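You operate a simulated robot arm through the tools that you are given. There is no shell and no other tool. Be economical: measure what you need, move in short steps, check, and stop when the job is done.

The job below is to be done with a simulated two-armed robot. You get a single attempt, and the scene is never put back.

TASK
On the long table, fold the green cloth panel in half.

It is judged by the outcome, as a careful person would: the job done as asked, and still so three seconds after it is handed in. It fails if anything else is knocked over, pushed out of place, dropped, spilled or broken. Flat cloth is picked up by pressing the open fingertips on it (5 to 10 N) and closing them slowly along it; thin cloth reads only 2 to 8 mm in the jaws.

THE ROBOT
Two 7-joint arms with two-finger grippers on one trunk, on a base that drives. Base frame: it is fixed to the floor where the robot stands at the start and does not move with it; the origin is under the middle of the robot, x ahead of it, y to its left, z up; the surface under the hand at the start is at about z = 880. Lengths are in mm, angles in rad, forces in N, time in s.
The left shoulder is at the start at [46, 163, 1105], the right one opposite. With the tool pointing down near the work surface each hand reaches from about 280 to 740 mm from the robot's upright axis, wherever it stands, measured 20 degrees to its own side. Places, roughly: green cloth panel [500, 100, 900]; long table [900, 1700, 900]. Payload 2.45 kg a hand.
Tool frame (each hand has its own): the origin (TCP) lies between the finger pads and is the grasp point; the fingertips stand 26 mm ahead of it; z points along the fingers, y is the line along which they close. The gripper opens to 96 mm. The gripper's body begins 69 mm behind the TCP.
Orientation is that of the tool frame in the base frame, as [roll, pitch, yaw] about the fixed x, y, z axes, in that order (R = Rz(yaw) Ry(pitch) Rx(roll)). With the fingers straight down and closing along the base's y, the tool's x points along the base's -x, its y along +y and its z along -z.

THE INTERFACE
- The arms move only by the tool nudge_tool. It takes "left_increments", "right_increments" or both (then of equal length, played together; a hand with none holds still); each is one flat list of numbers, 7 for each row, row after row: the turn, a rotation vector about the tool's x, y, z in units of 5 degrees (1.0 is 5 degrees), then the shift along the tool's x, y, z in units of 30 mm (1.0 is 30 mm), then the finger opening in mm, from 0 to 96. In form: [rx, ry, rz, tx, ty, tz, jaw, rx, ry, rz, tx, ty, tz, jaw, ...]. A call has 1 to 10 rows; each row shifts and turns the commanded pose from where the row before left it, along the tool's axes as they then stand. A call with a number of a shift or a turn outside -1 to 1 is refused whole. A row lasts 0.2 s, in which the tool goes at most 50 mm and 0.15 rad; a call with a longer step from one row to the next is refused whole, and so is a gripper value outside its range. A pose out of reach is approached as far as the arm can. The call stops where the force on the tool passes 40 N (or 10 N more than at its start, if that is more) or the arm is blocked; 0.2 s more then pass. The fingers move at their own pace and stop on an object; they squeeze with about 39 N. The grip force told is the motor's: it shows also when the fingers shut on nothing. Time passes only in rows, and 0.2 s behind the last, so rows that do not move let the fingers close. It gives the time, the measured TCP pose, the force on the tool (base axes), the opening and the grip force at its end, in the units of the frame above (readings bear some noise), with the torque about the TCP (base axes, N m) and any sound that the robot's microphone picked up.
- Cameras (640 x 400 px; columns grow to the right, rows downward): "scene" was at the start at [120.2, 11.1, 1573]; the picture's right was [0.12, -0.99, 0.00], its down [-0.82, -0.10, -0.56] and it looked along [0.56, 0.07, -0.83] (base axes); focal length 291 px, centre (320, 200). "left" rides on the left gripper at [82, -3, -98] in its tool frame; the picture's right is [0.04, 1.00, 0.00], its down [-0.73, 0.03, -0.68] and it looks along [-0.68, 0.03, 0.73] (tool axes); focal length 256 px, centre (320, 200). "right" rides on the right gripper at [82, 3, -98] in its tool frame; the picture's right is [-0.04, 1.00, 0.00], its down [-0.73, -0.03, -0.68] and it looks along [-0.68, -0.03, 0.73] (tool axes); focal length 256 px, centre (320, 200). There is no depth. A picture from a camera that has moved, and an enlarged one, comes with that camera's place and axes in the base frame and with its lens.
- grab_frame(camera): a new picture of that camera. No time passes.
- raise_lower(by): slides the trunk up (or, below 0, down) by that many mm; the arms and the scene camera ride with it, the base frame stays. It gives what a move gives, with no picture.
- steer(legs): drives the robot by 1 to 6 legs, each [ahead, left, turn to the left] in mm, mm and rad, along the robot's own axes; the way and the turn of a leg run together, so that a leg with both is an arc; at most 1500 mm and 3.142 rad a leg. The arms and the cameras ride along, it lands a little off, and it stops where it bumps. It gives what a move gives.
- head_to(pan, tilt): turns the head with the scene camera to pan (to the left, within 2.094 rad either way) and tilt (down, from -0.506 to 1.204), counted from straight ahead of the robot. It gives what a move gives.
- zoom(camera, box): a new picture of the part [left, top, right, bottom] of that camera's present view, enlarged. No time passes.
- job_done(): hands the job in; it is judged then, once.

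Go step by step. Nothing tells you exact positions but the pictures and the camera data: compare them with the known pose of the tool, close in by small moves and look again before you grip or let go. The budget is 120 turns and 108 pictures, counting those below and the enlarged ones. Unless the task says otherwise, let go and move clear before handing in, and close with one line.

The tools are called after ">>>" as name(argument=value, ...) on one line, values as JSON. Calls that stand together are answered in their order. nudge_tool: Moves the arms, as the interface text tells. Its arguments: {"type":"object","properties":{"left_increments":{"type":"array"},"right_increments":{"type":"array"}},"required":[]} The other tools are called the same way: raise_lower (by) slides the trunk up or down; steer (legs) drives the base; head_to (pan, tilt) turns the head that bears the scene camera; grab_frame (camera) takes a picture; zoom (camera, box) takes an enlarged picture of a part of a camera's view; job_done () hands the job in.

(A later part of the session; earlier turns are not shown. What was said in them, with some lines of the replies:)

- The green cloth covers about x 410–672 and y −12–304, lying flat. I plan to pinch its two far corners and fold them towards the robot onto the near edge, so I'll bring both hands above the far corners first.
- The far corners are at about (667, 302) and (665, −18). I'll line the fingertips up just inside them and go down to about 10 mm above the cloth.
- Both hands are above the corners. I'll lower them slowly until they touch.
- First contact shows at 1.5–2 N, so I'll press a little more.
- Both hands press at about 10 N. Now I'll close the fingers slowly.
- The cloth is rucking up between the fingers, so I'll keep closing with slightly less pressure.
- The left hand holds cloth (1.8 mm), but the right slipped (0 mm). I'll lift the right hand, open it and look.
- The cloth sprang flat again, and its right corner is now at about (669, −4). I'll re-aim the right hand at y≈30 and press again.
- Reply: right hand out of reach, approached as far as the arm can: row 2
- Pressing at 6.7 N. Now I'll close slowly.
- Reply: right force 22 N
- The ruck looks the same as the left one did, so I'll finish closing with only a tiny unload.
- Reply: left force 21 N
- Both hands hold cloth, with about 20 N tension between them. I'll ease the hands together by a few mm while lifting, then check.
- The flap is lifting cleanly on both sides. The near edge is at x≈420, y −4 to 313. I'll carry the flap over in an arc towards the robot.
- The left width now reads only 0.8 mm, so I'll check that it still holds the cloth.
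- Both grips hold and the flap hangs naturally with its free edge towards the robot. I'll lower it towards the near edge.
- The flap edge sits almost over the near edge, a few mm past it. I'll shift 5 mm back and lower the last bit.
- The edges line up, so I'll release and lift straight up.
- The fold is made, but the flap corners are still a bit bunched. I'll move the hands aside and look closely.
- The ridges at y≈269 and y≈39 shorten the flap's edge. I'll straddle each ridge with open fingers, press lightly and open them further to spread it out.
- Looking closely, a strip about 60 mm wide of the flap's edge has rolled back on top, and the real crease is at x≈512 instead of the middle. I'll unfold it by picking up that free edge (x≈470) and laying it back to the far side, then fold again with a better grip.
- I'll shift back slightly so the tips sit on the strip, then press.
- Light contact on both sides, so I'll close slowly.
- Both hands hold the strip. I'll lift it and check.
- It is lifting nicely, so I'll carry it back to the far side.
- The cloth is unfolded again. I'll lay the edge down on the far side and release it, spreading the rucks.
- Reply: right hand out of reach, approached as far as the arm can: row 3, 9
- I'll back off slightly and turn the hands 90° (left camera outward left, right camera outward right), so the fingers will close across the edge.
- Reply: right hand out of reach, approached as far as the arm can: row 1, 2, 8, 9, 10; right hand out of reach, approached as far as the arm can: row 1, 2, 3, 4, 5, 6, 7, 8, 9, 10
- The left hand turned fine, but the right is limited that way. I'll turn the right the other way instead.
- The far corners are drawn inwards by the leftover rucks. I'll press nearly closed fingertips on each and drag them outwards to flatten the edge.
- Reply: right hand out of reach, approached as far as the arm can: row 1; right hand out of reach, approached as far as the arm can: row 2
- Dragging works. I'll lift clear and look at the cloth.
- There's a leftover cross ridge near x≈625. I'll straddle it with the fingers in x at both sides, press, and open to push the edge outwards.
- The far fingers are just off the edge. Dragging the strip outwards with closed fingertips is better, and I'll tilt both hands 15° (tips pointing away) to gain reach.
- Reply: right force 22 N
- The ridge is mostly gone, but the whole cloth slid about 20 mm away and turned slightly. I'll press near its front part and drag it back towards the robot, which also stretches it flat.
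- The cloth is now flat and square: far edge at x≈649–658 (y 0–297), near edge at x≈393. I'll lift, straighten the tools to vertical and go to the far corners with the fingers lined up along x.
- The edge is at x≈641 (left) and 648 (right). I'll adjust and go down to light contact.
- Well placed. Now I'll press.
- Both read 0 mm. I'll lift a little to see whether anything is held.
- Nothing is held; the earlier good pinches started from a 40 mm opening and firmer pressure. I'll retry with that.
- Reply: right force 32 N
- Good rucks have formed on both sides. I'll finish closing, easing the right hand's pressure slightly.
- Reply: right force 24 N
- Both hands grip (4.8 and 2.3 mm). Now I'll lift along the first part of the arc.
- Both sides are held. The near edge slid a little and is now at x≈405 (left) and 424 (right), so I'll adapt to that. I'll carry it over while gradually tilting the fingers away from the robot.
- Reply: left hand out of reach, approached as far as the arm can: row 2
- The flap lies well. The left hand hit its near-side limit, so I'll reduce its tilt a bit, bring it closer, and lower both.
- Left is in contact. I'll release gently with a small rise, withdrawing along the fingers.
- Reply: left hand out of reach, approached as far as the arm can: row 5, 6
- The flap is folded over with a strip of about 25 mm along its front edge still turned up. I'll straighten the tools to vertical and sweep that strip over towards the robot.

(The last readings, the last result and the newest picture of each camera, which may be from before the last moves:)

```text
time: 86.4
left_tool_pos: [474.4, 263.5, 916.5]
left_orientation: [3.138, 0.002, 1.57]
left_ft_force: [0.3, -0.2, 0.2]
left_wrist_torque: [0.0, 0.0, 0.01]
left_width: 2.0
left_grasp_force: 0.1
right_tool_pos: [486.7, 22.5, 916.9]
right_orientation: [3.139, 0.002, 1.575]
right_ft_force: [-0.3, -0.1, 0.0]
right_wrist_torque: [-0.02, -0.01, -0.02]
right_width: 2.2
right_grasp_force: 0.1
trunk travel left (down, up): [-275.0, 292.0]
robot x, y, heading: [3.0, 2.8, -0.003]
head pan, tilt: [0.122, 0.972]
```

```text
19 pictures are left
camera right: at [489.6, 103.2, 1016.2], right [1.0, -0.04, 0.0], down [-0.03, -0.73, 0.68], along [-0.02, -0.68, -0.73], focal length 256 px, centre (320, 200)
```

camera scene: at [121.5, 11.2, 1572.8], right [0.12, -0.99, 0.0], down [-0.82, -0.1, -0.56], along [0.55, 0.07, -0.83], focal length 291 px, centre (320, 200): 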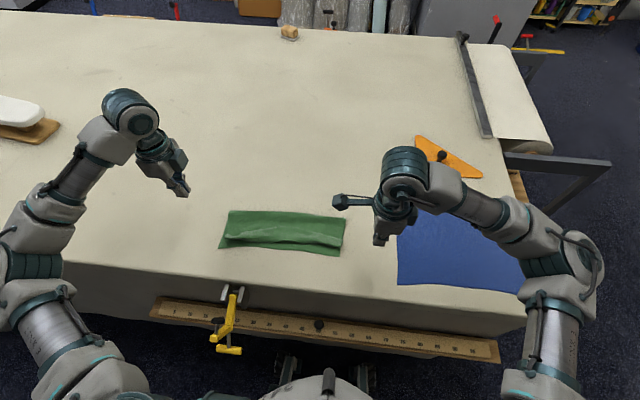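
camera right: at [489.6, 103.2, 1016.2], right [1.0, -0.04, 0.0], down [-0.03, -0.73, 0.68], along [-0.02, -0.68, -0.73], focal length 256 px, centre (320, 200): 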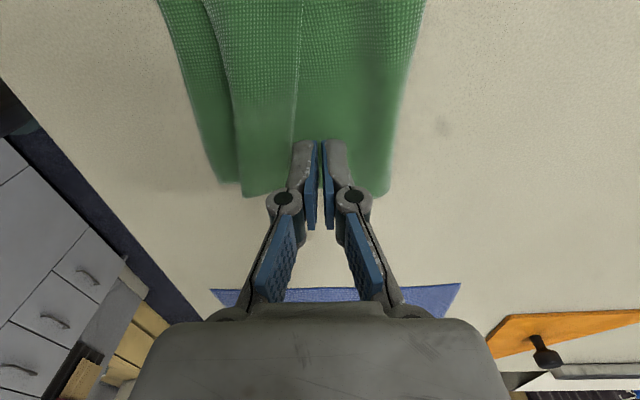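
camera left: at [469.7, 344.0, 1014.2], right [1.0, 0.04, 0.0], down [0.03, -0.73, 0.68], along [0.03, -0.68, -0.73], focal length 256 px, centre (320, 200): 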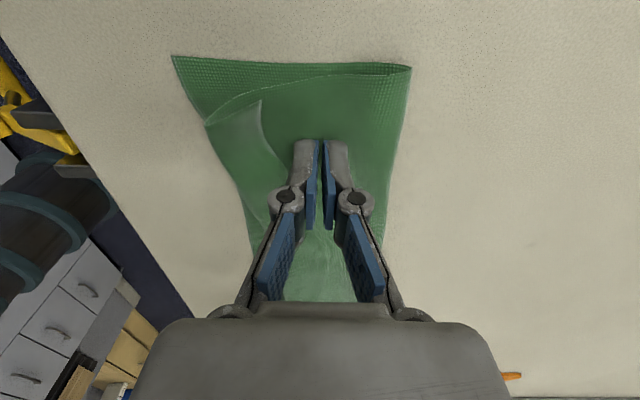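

I can now see the strip clearly: about 35–40 mm wide, lying on top with its free edge just in front of my fingers. I'll lower slightly and sweep it over towards the robot.

>>> nudge_tool(left_increments=[0, 0, 0, 0, 0, 0.15, 2, 0, 0, 0, 0, -0.35, 0, 2, 0, 0, 0, 0, -0.35, 0, 2, 0, 0, 0, 0, -0.35, 0, 2, 0, 0, 0, 0, -0.35, 0, 2, 0, 0, 0, 0, -0.35, 0, 2, 0, 0, 0, 0, -0.35, 0, 2, 0, 0, 0, 0, -0.3, 0, 2], right_increments=[0, 0, 0, 0, 0, 0.17, 2, 0, 0, 0, 0, -0.38, 0, 2, 0, 0, 0, 0, -0.38, 0, 2, 0, 0, 0, 0, -0.38, 0, 2, 0, 0, 0, 0, -0.38, 0, 2, 0, 0, 0, 0, -0.38, 0, 2, 0, 0, 0, 0, -0.38, 0, 2, 0, 0, 0, 0, -0.38, 0, 2])

>>> grab_frame(camera="left")

>>> grab_frame(camera="right")

```text
time: 88.2
left_tool_pos: [403.6, 263.8, 912.2]
left_orientation: [3.138, 0.002, 1.57]
left_ft_force: [-0.8, -0.5, 0.3]
left_wrist_torque: [-0.03, -0.02, -0.02]
left_width: 1.9
left_grasp_force: 0.0
right_tool_pos: [405.5, 21.3, 911.2]
right_orientation: [3.14, 0.002, 1.576]
right_ft_force: [0.0, 0.4, -0.2]
right_wrist_torque: [-0.02, -0.03, 0.0]
right_width: 1.9
right_grasp_force: 0.1
trunk travel left (down, up): [-275.0, 292.0]
robot x, y, heading: [-0.5, 0.3, 0.001]
head pan, tilt: [0.122, 0.972]
```

```text
18 pictures are left
camera left: at [398.7, 344.8, 1009.4], right [1.0, 0.04, 0.0], down [0.03, -0.73, 0.68], along [0.03, -0.68, -0.73], focal length 256 px, centre (320, 200)
```

left: 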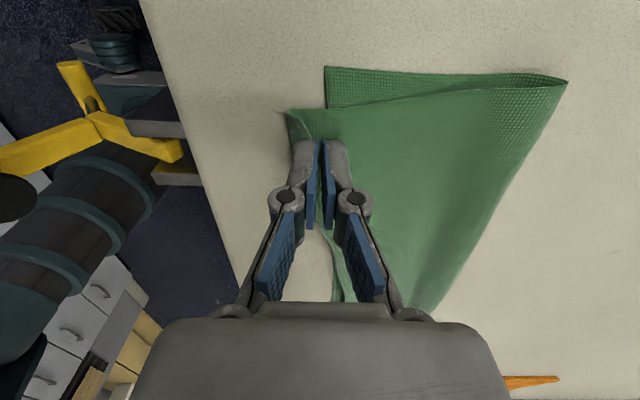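

```text
17 pictures are left
camera right: at [408.7, 101.1, 1010.3], right [1.0, -0.04, 0.0], down [-0.03, -0.73, 0.68], along [-0.02, -0.68, -0.73], focal length 256 px, centre (320, 200)
```

right: 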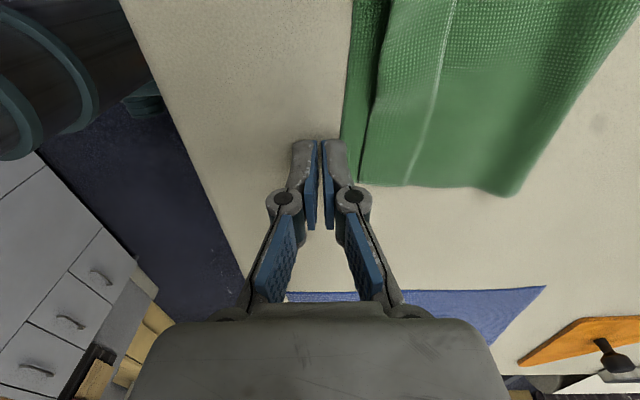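

The left side unrolled perfectly. On the right the finger passed above the strip, so I'll repeat that side lower.

>>> nudge_tool(left_increments=[0, 0, 0, 0, 0, -1, 2, 0, 0, 0, 0, 0, -1, 2, 0, 0, 0, 0.5, 0, -0.5, 2, 0, 0, 0, 0.5, 0, 0, 2, 0, 0, 0, 0.5, 0, 0, 2, 0, 0, 0, 0, 0, 0, 2, 0, 0, 0, 0, 0, 0, 2, 0, 0, 0, 0, 0, 0, 2], right_increments=[0, 0, 0, 0, 0, -1, 2, 0, 0, 0, 0, 0.95, 0, 2, 0, 0, 0, 0, 0.95, 0, 2, 0, 0, 0, 0, 0.9, 0, 2, 0, 0, 0, 0.15, 0, 0.6, 2, 0, 0, 0, 0, 0, 0.3, 2, 0, 0, 0, 0, 0, 0.1, 2, 0, 0, 0, 0, 0, 0.06, 2])

```text
time: 90.0
left_tool_pos: [403.0, 309.1, 986.3]
left_orientation: [3.139, 0.0, 1.571]
left_ft_force: [-0.1, 0.3, -0.3]
left_wrist_torque: [0.01, -0.02, -0.01]
left_width: 2.2
left_grasp_force: 0.0
right_tool_pos: [490.3, 25.4, 908.7]
right_orientation: [3.137, 0.0, 1.574]
right_ft_force: [0.4, -0.3, -0.5]
right_wrist_torque: [-0.01, -0.01, 0.0]
right_width: 2.1
right_grasp_force: 0.1
trunk travel left (down, up): [-275.0, 292.0]
robot x, y, heading: [1.7, -1.4, -0.001]
head pan, tilt: [0.122, 0.972]
```

>>> nudge_tool(right_increments=[0, 0, 0, 0, -0.2, 0.03, 2, 0, 0, 0, 0, -0.3, 0, 2, 0, 0, 0, 0, -0.3, 0, 2, 0, 0, 0, 0, -0.35, 0, 2, 0, 0, 0, 0, -0.35, 0, 2, 0, 0, 0, 0, -0.35, 0, 2, 0, 0, 0, 0, -0.35, -0.05, 2, 0, 0, 0, 0, -0.35, -0.05, 2, 0, 0, 0, 0, -0.35, 0, 2])

>>> grab_frame(camera="right")

```text
time: 92.0
left_tool_pos: [402.1, 310.0, 986.6]
left_orientation: [3.14, -0.001, 1.57]
left_ft_force: [0.8, -0.3, -0.6]
left_wrist_torque: [0.0, 0.01, 0.01]
left_width: 2.0
left_grasp_force: 0.0
right_tool_pos: [403.6, 25.2, 912.4]
right_orientation: [3.139, 0.001, 1.574]
right_ft_force: [1.3, -0.1, 0.9]
right_wrist_torque: [0.01, 0.03, 0.0]
right_width: 2.1
right_grasp_force: 0.0
trunk travel left (down, up): [-275.0, 292.0]
robot x, y, heading: [2.9, -0.6, 0.002]
head pan, tilt: [0.122, 0.972]
```

```text
16 pictures are left
camera right: at [406.0, 105.9, 1010.6], right [1.0, -0.04, 0.0], down [-0.03, -0.73, 0.68], along [-0.02, -0.68, -0.73], focal length 256 px, centre (320, 200)
```

right: 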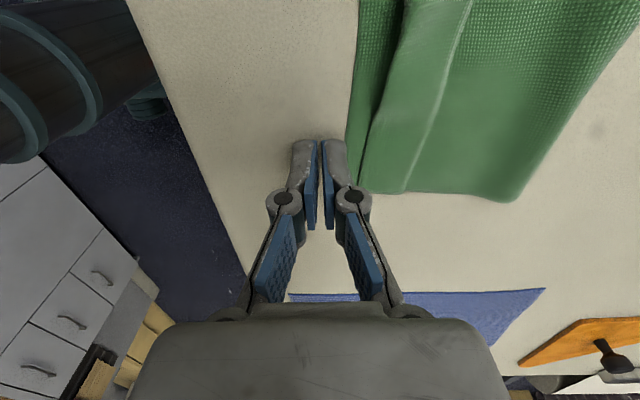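

The right strip lies too flat to be caught there. The left part has already flipped, so I'll work along from it with the left hand at y≈195, then 140.

>>> nudge_tool(left_increments=[0, 0, 0, -0.95, 0.75, 0, 2, 0, 0, 0, -0.95, 0.75, 0, 2, 0, 0, 0, -0.95, 0.75, 0, 2, 0, 0, 0, -0.95, 0.75, 0, 2, 0, 0, 0, 0, 0, 1, 2, 0, 0, 0, 0, 0, 1, 2, 0, 0, 0, 0, 0, 0.5, 2], right_increments=[0, 0, 0, 0, 0, -1, 2, 0, 0, 0, -0.9, 0, -0.5, 2, 0, 0, 0, -0.9, 0, 0, 2, 0, 0, 0, 0, 0, 0, 2, 0, 0, 0, 0, 0, 0, 2, 0, 0, 0, 0, 0, 0, 2, 0, 0, 0, 0, 0, 0, 2])

>>> nudge_tool(left_increments=[0, 0, 0, 0, -0.35, 0.05, 2, 0, 0, 0, 0, -0.35, 0, 2, 0, 0, 0, 0, -0.35, 0, 2, 0, 0, 0, 0, -0.35, 0, 2, 0, 0, 0, 0, -0.35, 0, 2, 0, 0, 0, 0, -0.35, 0, 2, 0, 0, 0, 0, -0.35, 0, 2, 0, 0, 0, 0, -0.35, 0, 2, 0, 0, 0, 0, -0.2, 0, 2])

>>> nudge_tool(left_increments=[0, 0, 0, 0, 0, -1, 2, 0, 0, 0, -0.9, 0.75, 0, 2, 0, 0, 0, -0.9, 0.75, 0, 2, 0, 0, 0, 0, 0.75, 0, 2, 0, 0, 0, 0, 0.75, 0, 2, 0, 0, 0, 0, 0, 0.97, 2])

>>> nudge_tool(left_increments=[0, 0, 0, 0, -0.35, 0.03, 2, 0, 0, 0, 0, -0.35, 0, 2, 0, 0, 0, 0, -0.35, 0, 2, 0, 0, 0, 0, -0.35, 0, 2, 0, 0, 0, 0, -0.35, 0, 2, 0, 0, 0, 0, -0.35, 0, 2, 0, 0, 0, 0, -0.35, 0, 2, 0, 0, 0, 0, -0.35, 0, 2, 0, 0, 0, 0, -0.2, 0, 2])

>>> zoom(camera="scene", box=[200, 185, 360, 285])

```text
time: 93.6
left_tool_pos: [494.4, 193.7, 910.2]
left_orientation: [3.141, 0.001, 1.573]
left_ft_force: [0.4, 0.9, 0.1]
left_wrist_torque: [-0.03, 0.0, 0.0]
left_width: 2.0
left_grasp_force: 0.0
right_tool_pos: [404.0, -28.1, 955.9]
right_orientation: [3.137, -0.002, 1.575]
right_ft_force: [0.5, -0.7, -1.1]
right_wrist_torque: [-0.02, -0.01, 0.01]
right_width: 1.9
right_grasp_force: 0.0
trunk travel left (down, up): [-275.0, 292.0]
robot x, y, heading: [4.5, -0.0, -0.006]
head pan, tilt: [0.122, 0.972]
```

```text
time: 95.6
left_tool_pos: [403.2, 192.8, 907.9]
left_orientation: [3.14, -0.001, 1.571]
left_ft_force: [0.5, 0.2, 0.1]
left_wrist_torque: [0.05, -0.02, -0.02]
left_width: 2.0
left_grasp_force: 0.2
right_tool_pos: [403.8, -27.0, 955.8]
right_orientation: [3.138, 0.0, 1.576]
right_ft_force: [0.1, 0.2, 0.1]
right_wrist_torque: [-0.03, 0.01, 0.01]
right_width: 1.6
right_grasp_force: 0.2
trunk travel left (down, up): [-275.0, 292.0]
robot x, y, heading: [-1.7, 0.4, -0.001]
head pan, tilt: [0.122, 0.972]
```

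```text
time: 97.0
left_tool_pos: [494.2, 140.8, 907.8]
left_orientation: [3.137, 0.001, 1.571]
left_ft_force: [0.5, 0.9, 0.5]
left_wrist_torque: [-0.01, -0.01, -0.01]
left_width: 1.8
left_grasp_force: 0.0
right_tool_pos: [403.3, -26.9, 955.5]
right_orientation: [3.137, 0.002, 1.576]
right_ft_force: [0.0, 0.0, -0.2]
right_wrist_torque: [0.01, 0.02, -0.01]
right_width: 2.0
right_grasp_force: 0.0
trunk travel left (down, up): [-275.0, 292.0]
robot x, y, heading: [0.2, 1.7, 0.002]
head pan, tilt: [0.122, 0.972]
```

```text
time: 99.0
left_tool_pos: [403.9, 140.4, 909.3]
left_orientation: [3.141, 0.0, 1.573]
left_ft_force: [1.0, -0.1, -0.4]
left_wrist_torque: [-0.02, 0.01, -0.01]
left_width: 1.9
left_grasp_force: 0.1
right_tool_pos: [403.9, -27.7, 954.7]
right_orientation: [3.137, 0.0, 1.573]
right_ft_force: [-0.1, -0.6, -0.5]
right_wrist_torque: [-0.01, 0.0, -0.01]
right_width: 2.0
right_grasp_force: 0.0
trunk travel left (down, up): [-275.0, 292.0]
robot x, y, heading: [1.6, -0.2, -0.005]
head pan, tilt: [0.122, 0.972]
```

```text
4.00 times, centred on (280, 235) of scene
camera zoom: at [119.9, 9.9, 1573.0], right [0.12, -0.99, 0.0], down [-0.82, -0.1, -0.56], along [0.56, 0.07, -0.83], focal length 1165 px, centre (480, 60)
```

zoom: 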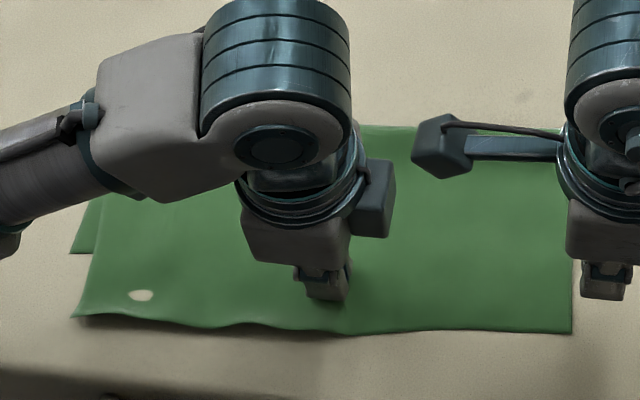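

The whole strip has flipped flat. I'll clear both hands and measure the overhang.

>>> nudge_tool(left_increments=[0, 0, 0, 0, 0, -1, 2, 0, 0, 0, 0.6, 0, -1, 2, 0, 0, 0, 1, 0, -1, 2, 0, 0, 0, 1, 0, 0, 2, 0, 0, 0, 1, 0, 0, 2, 0, 0, 0, 1, 0, 0, 2, 0, 0, 0, 1, 0, 0, 2, 0, 0, 0, 1, 0, 0, 2, 0, 0, 0, 1, 0, 0, 2], right_increments=[0, 0, 0, 0, 0, -1, 2, 0, 0, 0, -0.8, 0, -0.5, 2, 0, 0, 0, -0.8, 0, 0, 2, 0, 0, 0, -0.8, 0, 0, 2, 0, 0, 0, -0.8, 0, 0, 2, 0, 0, 0, 0, 0, 0, 2, 0, 0, 0, 0, 0, 0, 2, 0, 0, 0, 0, 0, 0, 2, 0, 0, 0, 0, 0, 0, 2])

>>> zoom(camera="scene", box=[200, 185, 360, 285])

```text
time: 101.0
left_tool_pos: [404.9, 368.1, 998.6]
left_orientation: [3.138, 0.003, 1.571]
left_ft_force: [0.1, 0.0, -0.5]
left_wrist_torque: [0.0, 0.01, 0.0]
left_width: 2.2
left_grasp_force: 0.1
right_tool_pos: [402.2, -125.4, 1001.4]
right_orientation: [3.138, 0.0, 1.575]
right_ft_force: [0.1, 1.2, -0.3]
right_wrist_torque: [-0.02, -0.01, 0.03]
right_width: 2.0
right_grasp_force: 0.1
trunk travel left (down, up): [-275.0, 292.0]
robot x, y, heading: [-1.1, 2.5, 0.003]
head pan, tilt: [0.122, 0.972]
```

```text
4.00 times, centred on (280, 235) of scene
camera zoom: at [118.6, 12.2, 1573.1], right [0.12, -0.99, 0.0], down [-0.82, -0.1, -0.56], along [0.56, 0.07, -0.83], focal length 1165 px, centre (480, 60)
```

zoom: 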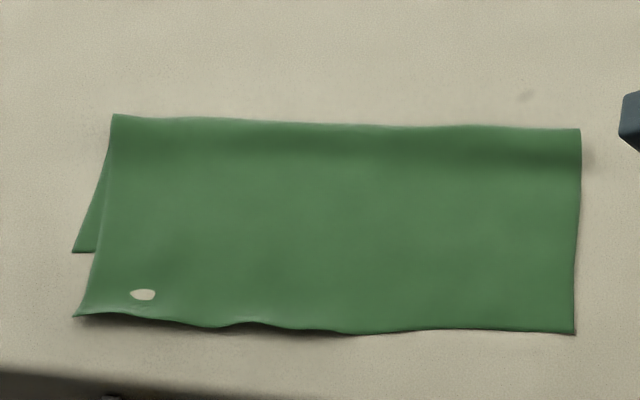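

The flap now lies flat, but it overhangs the near edge by about 40 mm on the left and 27 mm on the right. I'll back the base off 100 mm for working room, then drag the overhanging edge back until it meets the lower layer's edge.

>>> steer(legs=[[-100, 0, 0]])

>>> nudge_tool(left_increments=[-1, 0, 0, 0, 0, 0, 2, -1, 0, 0, 0, 0, 0, 2, -1, 0, 0, 0, 0, 0, 2, -1, 0, 0, 0, 0, 0, 2], right_increments=[-1, 0, 0, 0, 0, 0, 2, -1, 0, 0, 0, 0, 0, 2, -1, 0, 0, 0, 0, 0, 2, -1, 0, 0, 0, 0, 0, 2])

>>> grab_frame(camera="scene")

```text
time: 102.2
left_tool_pos: [303.9, 367.6, 999.1]
left_orientation: [3.138, 0.0, 1.573]
left_ft_force: [-0.6, 0.2, 1.0]
left_wrist_torque: [-0.01, -0.01, -0.01]
left_width: 2.0
left_grasp_force: 0.1
right_tool_pos: [302.5, -126.3, 1001.7]
right_orientation: [3.139, -0.001, 1.574]
right_ft_force: [-0.1, 0.5, -0.1]
right_wrist_torque: [-0.02, -0.02, -0.01]
right_width: 2.0
right_grasp_force: 0.0
trunk travel left (down, up): [-275.0, 292.0]
robot x, y, heading: [-99.2, 1.1, 0.006]
head pan, tilt: [0.122, 0.972]
```

```text
time: 103.2
left_tool_pos: [299.9, 367.8, 1001.7]
left_orientation: [2.786, 0.0, 1.575]
left_ft_force: [0.0, 0.0, -0.6]
left_wrist_torque: [-0.01, 0.01, 0.01]
left_width: 2.0
left_grasp_force: 0.0
right_tool_pos: [299.1, -125.0, 1003.8]
right_orientation: [2.785, -0.001, 1.572]
right_ft_force: [0.4, 0.5, -0.6]
right_wrist_torque: [0.03, -0.01, 0.0]
right_width: 2.1
right_grasp_force: 0.0
trunk travel left (down, up): [-275.0, 292.0]
robot x, y, heading: [-97.7, -1.9, 0.002]
head pan, tilt: [0.122, 0.972]
```

```text
13 pictures are left
camera scene: at [17.5, 10.9, 1573.2], right [0.12, -0.99, 0.0], down [-0.82, -0.1, -0.56], along [0.56, 0.07, -0.83], focal length 291 px, centre (320, 200)
```

scene: 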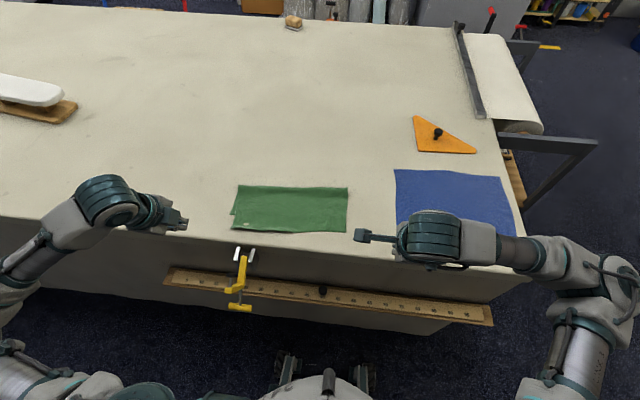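

>>> nudge_tool(left_increments=[0, 0, 0, -0.654, 0.262, 0.664, 2, 0, 0, 0, -0.654, 0.262, 0.664, 2, 0, 0, 0, -0.654, 0.262, 0.664, 2, 0, 0, 0, -0.654, 0.262, 0.664, 2, 0, 0, 0, -0.654, 0.262, 0.664, 2], right_increments=[0, 0, 0, 0.954, 0.42, 0.734, 2, 0, 0, 0, 0.954, 0.42, 0.734, 2, 0, 0, 0, 0.954, 0.42, 0.734, 2, 0, 0, 0, 0.954, 0.42, 0.734, 2, 0, 0, 0, 0.954, 0.42, 0.734, 2])

>>> grab_frame(camera="left")

>>> grab_frame(camera="right")

```text
time: 104.3
left_tool_pos: [374.4, 270.0, 918.9]
left_orientation: [2.786, -0.001, 1.574]
left_ft_force: [-0.1, 0.6, -0.1]
left_wrist_torque: [-0.02, 0.06, 0.02]
left_width: 2.0
left_grasp_force: 0.0
right_tool_pos: [397.0, 17.3, 920.4]
right_orientation: [2.785, 0.001, 1.573]
right_ft_force: [0.4, -0.3, -0.2]
right_wrist_torque: [0.02, -0.01, 0.04]
right_width: 2.0
right_grasp_force: 0.2
trunk travel left (down, up): [-275.0, 292.0]
robot x, y, heading: [-98.8, 0.1, -0.002]
head pan, tilt: [0.122, 0.972]
```

```text
12 pictures are left
camera left: at [336.9, 350.7, 1011.0], right [0.94, 0.04, 0.35], down [-0.21, -0.73, 0.65], along [0.28, -0.68, -0.68], focal length 256 px, centre (320, 200)
```

left: 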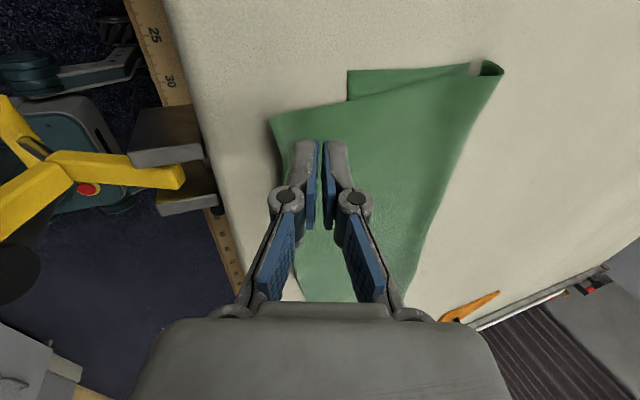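

```text
11 pictures are left
camera right: at [366.6, 97.6, 1014.1], right [0.94, -0.04, 0.35], down [-0.26, -0.73, 0.63], along [0.23, -0.68, -0.7], focal length 256 px, centre (320, 200)
```

right: 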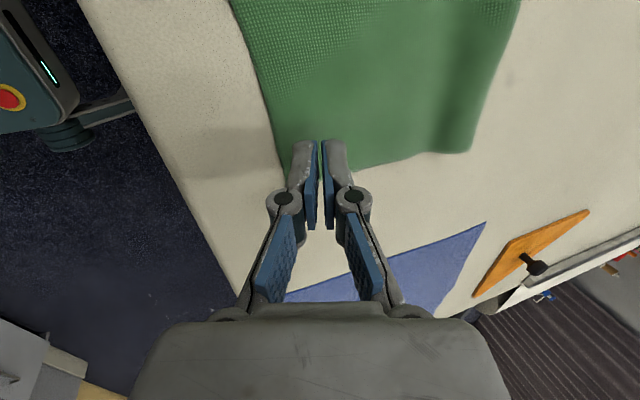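

>>> nudge_tool(left_increments=[0, 0, 0, 0, -0.09, 0.25, 2, 0, 0, 0, 0, -0.02, 0.06, 2, 0, 0, 0, 0, -0.01, 0.03, 2], right_increments=[0, 0, 0, 0, -0.1, 0.28, 2, 0, 0, 0, 0, -0.02, 0.06, 2, 0, 0, 0, 0, -0.01, 0.03, 2])

```text
time: 105.2
left_tool_pos: [375.3, 270.2, 910.5]
left_orientation: [2.783, 0.0, 1.573]
left_ft_force: [-0.4, 0.4, -0.9]
left_wrist_torque: [0.0, 0.02, 0.01]
left_width: 2.1
left_grasp_force: 0.0
right_tool_pos: [397.0, 16.8, 909.9]
right_orientation: [2.786, 0.001, 1.576]
right_ft_force: [0.0, -0.6, -0.4]
right_wrist_torque: [0.01, 0.01, -0.01]
right_width: 2.1
right_grasp_force: 0.0
trunk travel left (down, up): [-275.0, 292.0]
robot x, y, heading: [-96.5, -2.9, 0.001]
head pan, tilt: [0.122, 0.972]
```

>>> nudge_tool(left_increments=[0, 0, 0, 0, -0.03, 0.09, 2, 0, 0, 0, 0, -0.01, 0.03, 2, 0, 0, 0, 0, 0, 0, 2], right_increments=[0, 0, 0, 0, -0.02, 0.07, 2, 0, 0, 0, 0, -0.01, 0.03, 2, 0, 0, 0, 0, 0, 0, 2])

```text
time: 106.0
left_tool_pos: [373.4, 269.8, 908.0]
left_orientation: [2.785, 0.0, 1.571]
left_ft_force: [-2.8, 0.8, 7.5]
left_wrist_torque: [0.01, 0.03, -0.01]
left_width: 0.3
left_grasp_force: 0.0
right_tool_pos: [396.7, 17.8, 907.2]
right_orientation: [2.786, -0.001, 1.576]
right_ft_force: [-1.8, 0.1, 6.0]
right_wrist_torque: [-0.03, 0.02, 0.02]
right_width: 1.3
right_grasp_force: 0.0
trunk travel left (down, up): [-275.0, 292.0]
robot x, y, heading: [-100.5, -0.3, 0.0]
head pan, tilt: [0.122, 0.972]
```

Contact at 6–7 N. I'll drag the flap edge away from the robot (38 mm left, 26 mm right), with a small sideways correction.

>>> nudge_tool(left_increments=[0, 0, 0, 0.05, 0.132, 0.048, 2, 0, 0, 0, 0.05, 0.132, 0.048, 2, 0, 0, 0, 0.05, 0.132, 0.048, 2, 0, 0, 0, 0.05, 0.132, 0.048, 2, 0, 0, 0, 0.05, 0.132, 0.048, 2, 0, 0, 0, 0.05, 0.132, 0.046, 2, 0, 0, 0, 0.05, 0.132, 0.044, 2, 0, 0, 0, 0.05, 0.132, 0.044, 2, 0, 0, 0, 0.05, 0.132, 0.044, 2], right_increments=[0, 0, 0, 0.04, 0.091, 0.033, 2, 0, 0, 0, 0.04, 0.091, 0.033, 2, 0, 0, 0, 0.04, 0.091, 0.033, 2, 0, 0, 0, 0.04, 0.091, 0.033, 2, 0, 0, 0, 0.04, 0.091, 0.033, 2, 0, 0, 0, 0.04, 0.091, 0.033, 2, 0, 0, 0, 0.04, 0.091, 0.033, 2, 0, 0, 0, 0.04, 0.091, 0.033, 2, 0, 0, 0, 0.04, 0.091, 0.033, 2])

>>> zoom(camera="scene", box=[200, 165, 360, 265])

```text
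time: 108.0
left_tool_pos: [409.5, 283.2, 907.1]
left_orientation: [2.786, 0.0, 1.572]
left_ft_force: [-1.2, -1.3, 2.2]
left_wrist_torque: [-0.03, 0.07, 0.0]
left_width: 1.8
left_grasp_force: 0.2
right_tool_pos: [421.2, 28.8, 906.9]
right_orientation: [2.785, 0.001, 1.577]
right_ft_force: [-4.3, -1.7, 9.4]
right_wrist_torque: [-0.04, 0.15, -0.02]
right_width: 0.5
right_grasp_force: 0.1
trunk travel left (down, up): [-275.0, 292.0]
robot x, y, heading: [-101.7, 1.8, 0.0]
head pan, tilt: [0.122, 0.972]
```

```text
4.00 times, centred on (280, 215) of scene
camera zoom: at [17.0, 10.3, 1573.3], right [0.12, -0.99, 0.0], down [-0.82, -0.1, -0.56], along [0.56, 0.07, -0.83], focal length 1165 px, centre (480, 140)
```

zoom: 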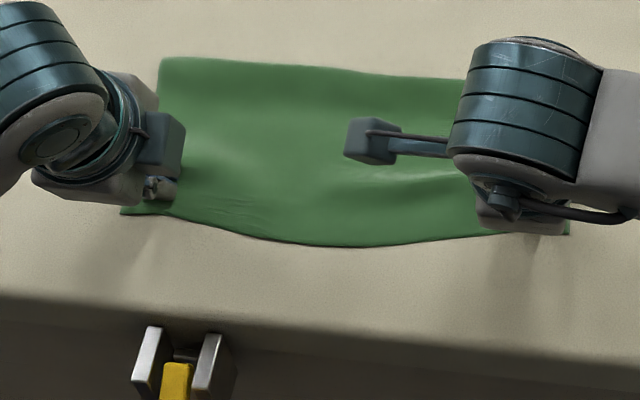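

The ends now line up with the lower layer, and the crease moved to x≈529, as wanted. Only the middle of the edge still bulges about 17 mm, so I'll lift and do the same there with the left hand.

>>> nudge_tool(left_increments=[0, 0, 0, 0, 0.274, -0.752, 2, 0, 0, 0, -0.95, -0.133, -0.048, 2, 0, 0, 0, -0.95, -0.133, -0.048, 2, 0, 0, 0, -0.95, -0.133, -0.048, 2, 0, 0, 0, -0.9, -0.133, -0.048, 2, 0, 0, 0, 0, -0.2, 0.55, 2, 0, 0, 0, 0, -0.05, 0.14, 2], right_increments=[0, 0, 0, 0, 0.274, -0.752, 2, 0, 0, 0, -0.9, 0.3, -0.8, 2, 0, 0, 0, -0.9, 0, 0, 2, 0, 0, 0, -0.9, 0, 0, 2, 0, 0, 0, -0.9, 0, 0, 2, 0, 0, 0, 0, 0, 0, 2, 0, 0, 0, 0, 0, 0, 2])

>>> zoom(camera="scene", box=[200, 165, 360, 265])

```text
time: 109.5
left_tool_pos: [394.7, 170.3, 910.1]
left_orientation: [2.785, -0.001, 1.573]
left_ft_force: [-0.4, -0.3, 0.5]
left_wrist_torque: [0.0, 0.01, 0.0]
left_width: 1.9
left_grasp_force: 0.1
right_tool_pos: [423.3, -78.8, 956.0]
right_orientation: [2.786, 0.001, 1.573]
right_ft_force: [-0.2, -0.3, -0.4]
right_wrist_torque: [-0.04, 0.0, 0.0]
right_width: 2.1
right_grasp_force: 0.0
trunk travel left (down, up): [-275.0, 292.0]
robot x, y, heading: [-99.8, -1.9, 0.006]
head pan, tilt: [0.122, 0.972]
```

```text
4.00 times, centred on (280, 215) of scene
camera zoom: at [20.4, 11.0, 1573.0], right [0.12, -0.99, 0.0], down [-0.82, -0.1, -0.56], along [0.56, 0.07, -0.83], focal length 1165 px, centre (480, 140)
```

zoom: 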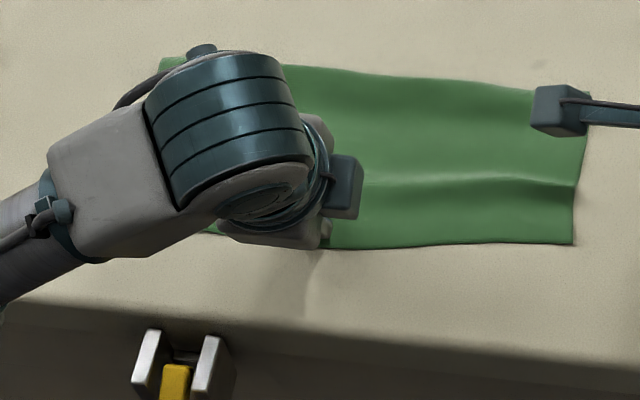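

>>> nudge_tool(left_increments=[0, 0, 0, 0, -0.03, 0.09, 2, 0, 0, 0, 0, -0.005, 0.015, 2, 0, 0, 0, 0, 0.094, 0.034, 2, 0, 0, 0, 0, 0.094, 0.034, 2, 0, 0, 0, 0, 0.094, 0.034, 2, 0, 0, 0, 0, 0.094, 0.034, 2, 0, 0, 0, 0, 0.094, 0.034, 2])

>>> nudge_tool(left_increments=[0, 0, 0, 0, 0.274, -0.752, 2, 0, 0, 0, 0, 0.274, -0.752, 2, 0, 0, 0, 0.9, 0.2, -0.4, 2, 0, 0, 0, 1, 0, 0, 2, 0, 0, 0, 1, 0, 0, 2, 0, 0, 0, 1, 0, 0, 2, 0, 0, 0, 1, 0, 0, 2, 0, 0, 0, 1, 0, 0, 2, 0, 0, 0, 0.8, 0, 0, 2], right_increments=[0, 0, 0, -1, 0, 0, 2, 0, 0, 0, -1, 0, 0, 2, 0, 0, 0, 0, 0, 0, 2, 0, 0, 0, 0, 0, 0, 2, 0, 0, 0, 0, 0, 0, 2, 0, 0, 0, 0, 0, 0, 2, 0, 0, 0, 0, 0, 0, 2, 0, 0, 0, 0, 0, 0, 2, 0, 0, 0, 0, 0, 0, 2])

>>> zoom(camera="scene", box=[200, 165, 360, 265])

```text
time: 111.2
left_tool_pos: [408.8, 169.6, 907.5]
left_orientation: [2.783, -0.003, 1.573]
left_ft_force: [-4.9, -0.2, 12.0]
left_wrist_torque: [-0.01, 0.14, 0.0]
left_width: 0.5
left_grasp_force: 0.0
right_tool_pos: [422.5, -79.8, 957.9]
right_orientation: [2.784, -0.001, 1.573]
right_ft_force: [0.2, 0.6, 0.2]
right_wrist_torque: [0.0, -0.03, -0.03]
right_width: 1.9
right_grasp_force: 0.1
trunk travel left (down, up): [-275.0, 292.0]
robot x, y, heading: [-97.6, -2.1, 0.003]
head pan, tilt: [0.122, 0.972]
```

```text
time: 113.2
left_tool_pos: [412.2, 371.9, 967.5]
left_orientation: [2.786, 0.002, 1.573]
left_ft_force: [-0.5, 0.6, 0.8]
left_wrist_torque: [-0.03, -0.02, -0.01]
left_width: 2.0
left_grasp_force: 0.0
right_tool_pos: [424.1, -137.5, 956.6]
right_orientation: [2.784, 0.001, 1.575]
right_ft_force: [-0.3, 0.3, -0.3]
right_wrist_torque: [0.01, -0.02, -0.01]
right_width: 1.8
right_grasp_force: 0.1
trunk travel left (down, up): [-275.0, 292.0]
robot x, y, heading: [-100.6, 1.8, -0.001]
head pan, tilt: [0.122, 0.972]
```

```text
4.00 times, centred on (280, 215) of scene
camera zoom: at [19.7, 13.0, 1573.0], right [0.12, -0.99, 0.0], down [-0.82, -0.1, -0.56], along [0.56, 0.07, -0.83], focal length 1165 px, centre (480, 140)
```

zoom: 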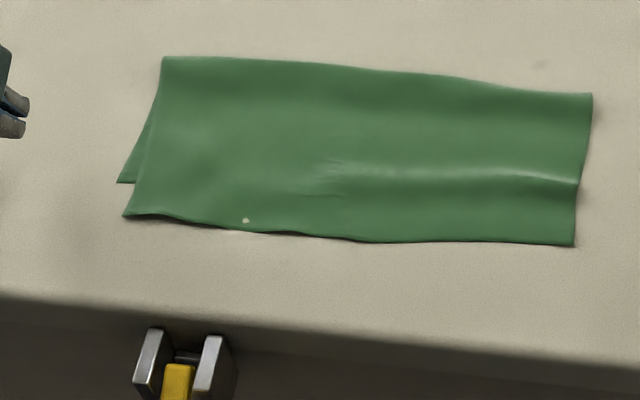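

The middle and right edges now line up. The left end still overhangs by about 26 mm, because the lower layer slid along a bit. I'll repeat the drag there.

>>> nudge_tool(left_increments=[0, 0, 0, -0.75, -0.26, 0.42, 2, 0, 0, 0, -0.75, -0.26, 0.42, 2, 0, 0, 0, -0.75, -0.26, 0.42, 2, 0, 0, 0, -0.75, -0.26, 0.42, 2, 0, 0, 0, 0, -0.01, 0.03, 2, 0, 0, 0, 0, 0, 0, 2])

```text
time: 114.5
left_tool_pos: [401.1, 281.5, 909.7]
left_orientation: [2.788, 0.001, 1.573]
left_ft_force: [0.5, -0.5, -1.0]
left_wrist_torque: [0.06, 0.01, -0.02]
left_width: 2.0
left_grasp_force: 0.2
right_tool_pos: [422.6, -139.1, 957.5]
right_orientation: [2.786, 0.0, 1.574]
right_ft_force: [-0.1, -0.5, 0.5]
right_wrist_torque: [-0.03, -0.02, -0.01]
right_width: 2.1
right_grasp_force: 0.1
trunk travel left (down, up): [-275.0, 292.0]
robot x, y, heading: [-96.8, 1.0, -0.002]
head pan, tilt: [0.122, 0.972]
```

>>> nudge_tool(left_increments=[0, 0, 0, 0, -0.025, 0.07, 2, 0, 0, 0, 0.02, 0.11, 0.043, 2, 0, 0, 0, 0.02, 0.11, 0.04, 2, 0, 0, 0, 0.02, 0.11, 0.04, 2, 0, 0, 0, 0.02, 0.11, 0.04, 2, 0, 0, 0, 0.02, 0.11, 0.04, 2, 0, 0, 0, 0.02, 0.11, 0.04, 2, 0, 0, 0, 0.02, 0.11, 0.04, 2, 0, 0, 0, 0.02, 0.11, 0.04, 2])

>>> grab_frame(camera="left")

```text
time: 116.5
left_tool_pos: [425.1, 286.5, 906.5]
left_orientation: [2.786, -0.001, 1.572]
left_ft_force: [-4.3, -0.3, 11.2]
left_wrist_torque: [-0.05, 0.12, -0.02]
left_width: 0.7
left_grasp_force: 0.1
right_tool_pos: [421.8, -139.9, 957.7]
right_orientation: [2.785, 0.0, 1.574]
right_ft_force: [-0.2, -0.3, 0.0]
right_wrist_torque: [-0.02, 0.02, -0.03]
right_width: 2.0
right_grasp_force: 0.0
trunk travel left (down, up): [-275.0, 292.0]
robot x, y, heading: [-98.3, 0.2, 0.006]
head pan, tilt: [0.122, 0.972]
```

```text
7 pictures are left
camera left: at [389.2, 366.5, 999.0], right [0.94, 0.04, 0.35], down [-0.21, -0.73, 0.65], along [0.28, -0.68, -0.68], focal length 256 px, centre (320, 200)
```

left: 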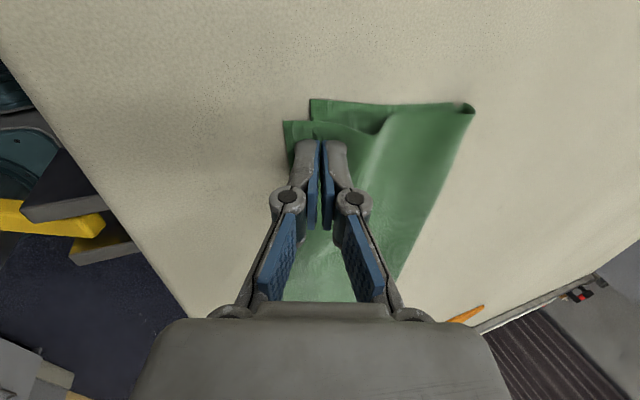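

The left overhang is down to about 14 mm. I'll lift clear and check it at rest.

>>> nudge_tool(left_increments=[0, 0, 0, 0, 0.274, -0.752, 2, 0, 0, 0, 0, 0.274, -0.752, 2, 0, 0, 0, 0.9, 0.2, -0.4, 2, 0, 0, 0, 1, 0, 0, 2, 0, 0, 0, 1, 0, 0, 2])

>>> zoom(camera="scene", box=[200, 165, 360, 265])

```text
time: 117.8
left_tool_pos: [428.1, 375.5, 968.2]
left_orientation: [2.787, 0.002, 1.572]
left_ft_force: [-1.5, 1.1, -0.1]
left_wrist_torque: [-0.03, -0.01, -0.04]
left_width: 1.9
left_grasp_force: 0.0
right_tool_pos: [422.0, -138.6, 957.3]
right_orientation: [2.785, 0.001, 1.574]
right_ft_force: [0.1, 0.3, -0.2]
right_wrist_torque: [-0.01, -0.03, 0.03]
right_width: 1.9
right_grasp_force: 0.0
trunk travel left (down, up): [-275.0, 292.0]
robot x, y, heading: [-98.7, 2.0, 0.005]
head pan, tilt: [0.122, 0.972]
```

```text
4.00 times, centred on (280, 215) of scene
camera zoom: at [19.5, 12.6, 1573.0], right [0.12, -0.99, 0.0], down [-0.82, -0.1, -0.56], along [0.56, 0.07, -0.83], focal length 1165 px, centre (480, 140)
```

zoom: 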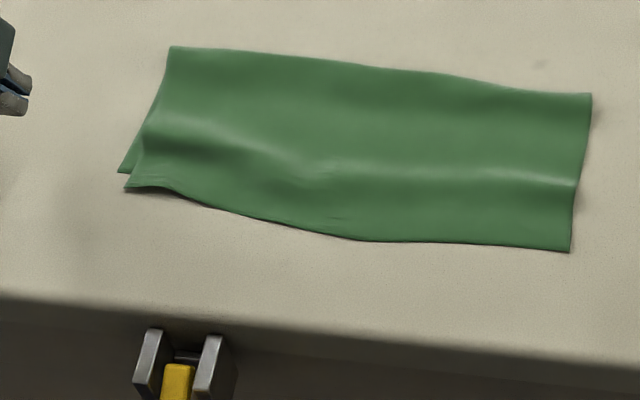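

The fold is good: the left overhang is about 10 mm, the middle and right edges line up, and the crease runs along the far side at half the length. I'll raise both hands well clear and take a final look.

>>> nudge_tool(left_increments=[0, 0, 0, 0.5, 0.3, -0.9, 2, 0, 0, 0, 0.5, 0.3, -0.9, 2, 0, 0, 0, 0, 0.3, -0.9, 2, 0, 0, 0, 0, 0, 0, 2, 0, 0, 0, 0, 0, 0, 2], right_increments=[0, 0, 0, 0, 0.3, -0.9, 2, 0, 0, 0, 0, 0.3, -0.9, 2, 0, 0, 0, 0, 0.3, -0.9, 2, 0, 0, 0, 0, 0, 0, 2, 0, 0, 0, 0, 0, 0, 2])

>>> grab_frame(camera="scene")

```text
time: 119.0
left_tool_pos: [426.7, 402.8, 1053.8]
left_orientation: [2.786, -0.001, 1.573]
left_ft_force: [-0.9, -1.0, 0.7]
left_wrist_torque: [0.02, 0.0, -0.01]
left_width: 2.0
left_grasp_force: 0.0
right_tool_pos: [422.0, -138.8, 1042.0]
right_orientation: [2.785, -0.001, 1.574]
right_ft_force: [0.2, 0.1, -0.5]
right_wrist_torque: [-0.01, 0.0, -0.01]
right_width: 1.9
right_grasp_force: 0.0
trunk travel left (down, up): [-275.0, 292.0]
robot x, y, heading: [-98.5, -1.1, 0.001]
head pan, tilt: [0.122, 0.972]
```

```text
5 pictures are left
camera scene: at [20.2, 10.9, 1573.0], right [0.12, -0.99, 0.0], down [-0.82, -0.1, -0.56], along [0.56, 0.07, -0.83], focal length 291 px, centre (320, 200)
```

scene: 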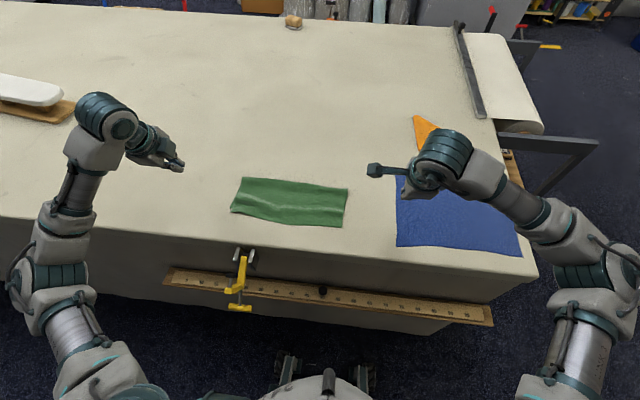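

The green cloth is folded in half, both hands are clear, and nothing else on the table looks disturbed. I'll hand it in.

>>> job_done()

```text
The job is handed in.
```

I folded the green cloth panel in half on the long table, and nothing else was visibly moved. The top layer overhangs by about 10 mm at the left near corner, and a soft ridge runs across it. The lower edge at the right is hidden under the fold, so its alignment is estimated, not seen.
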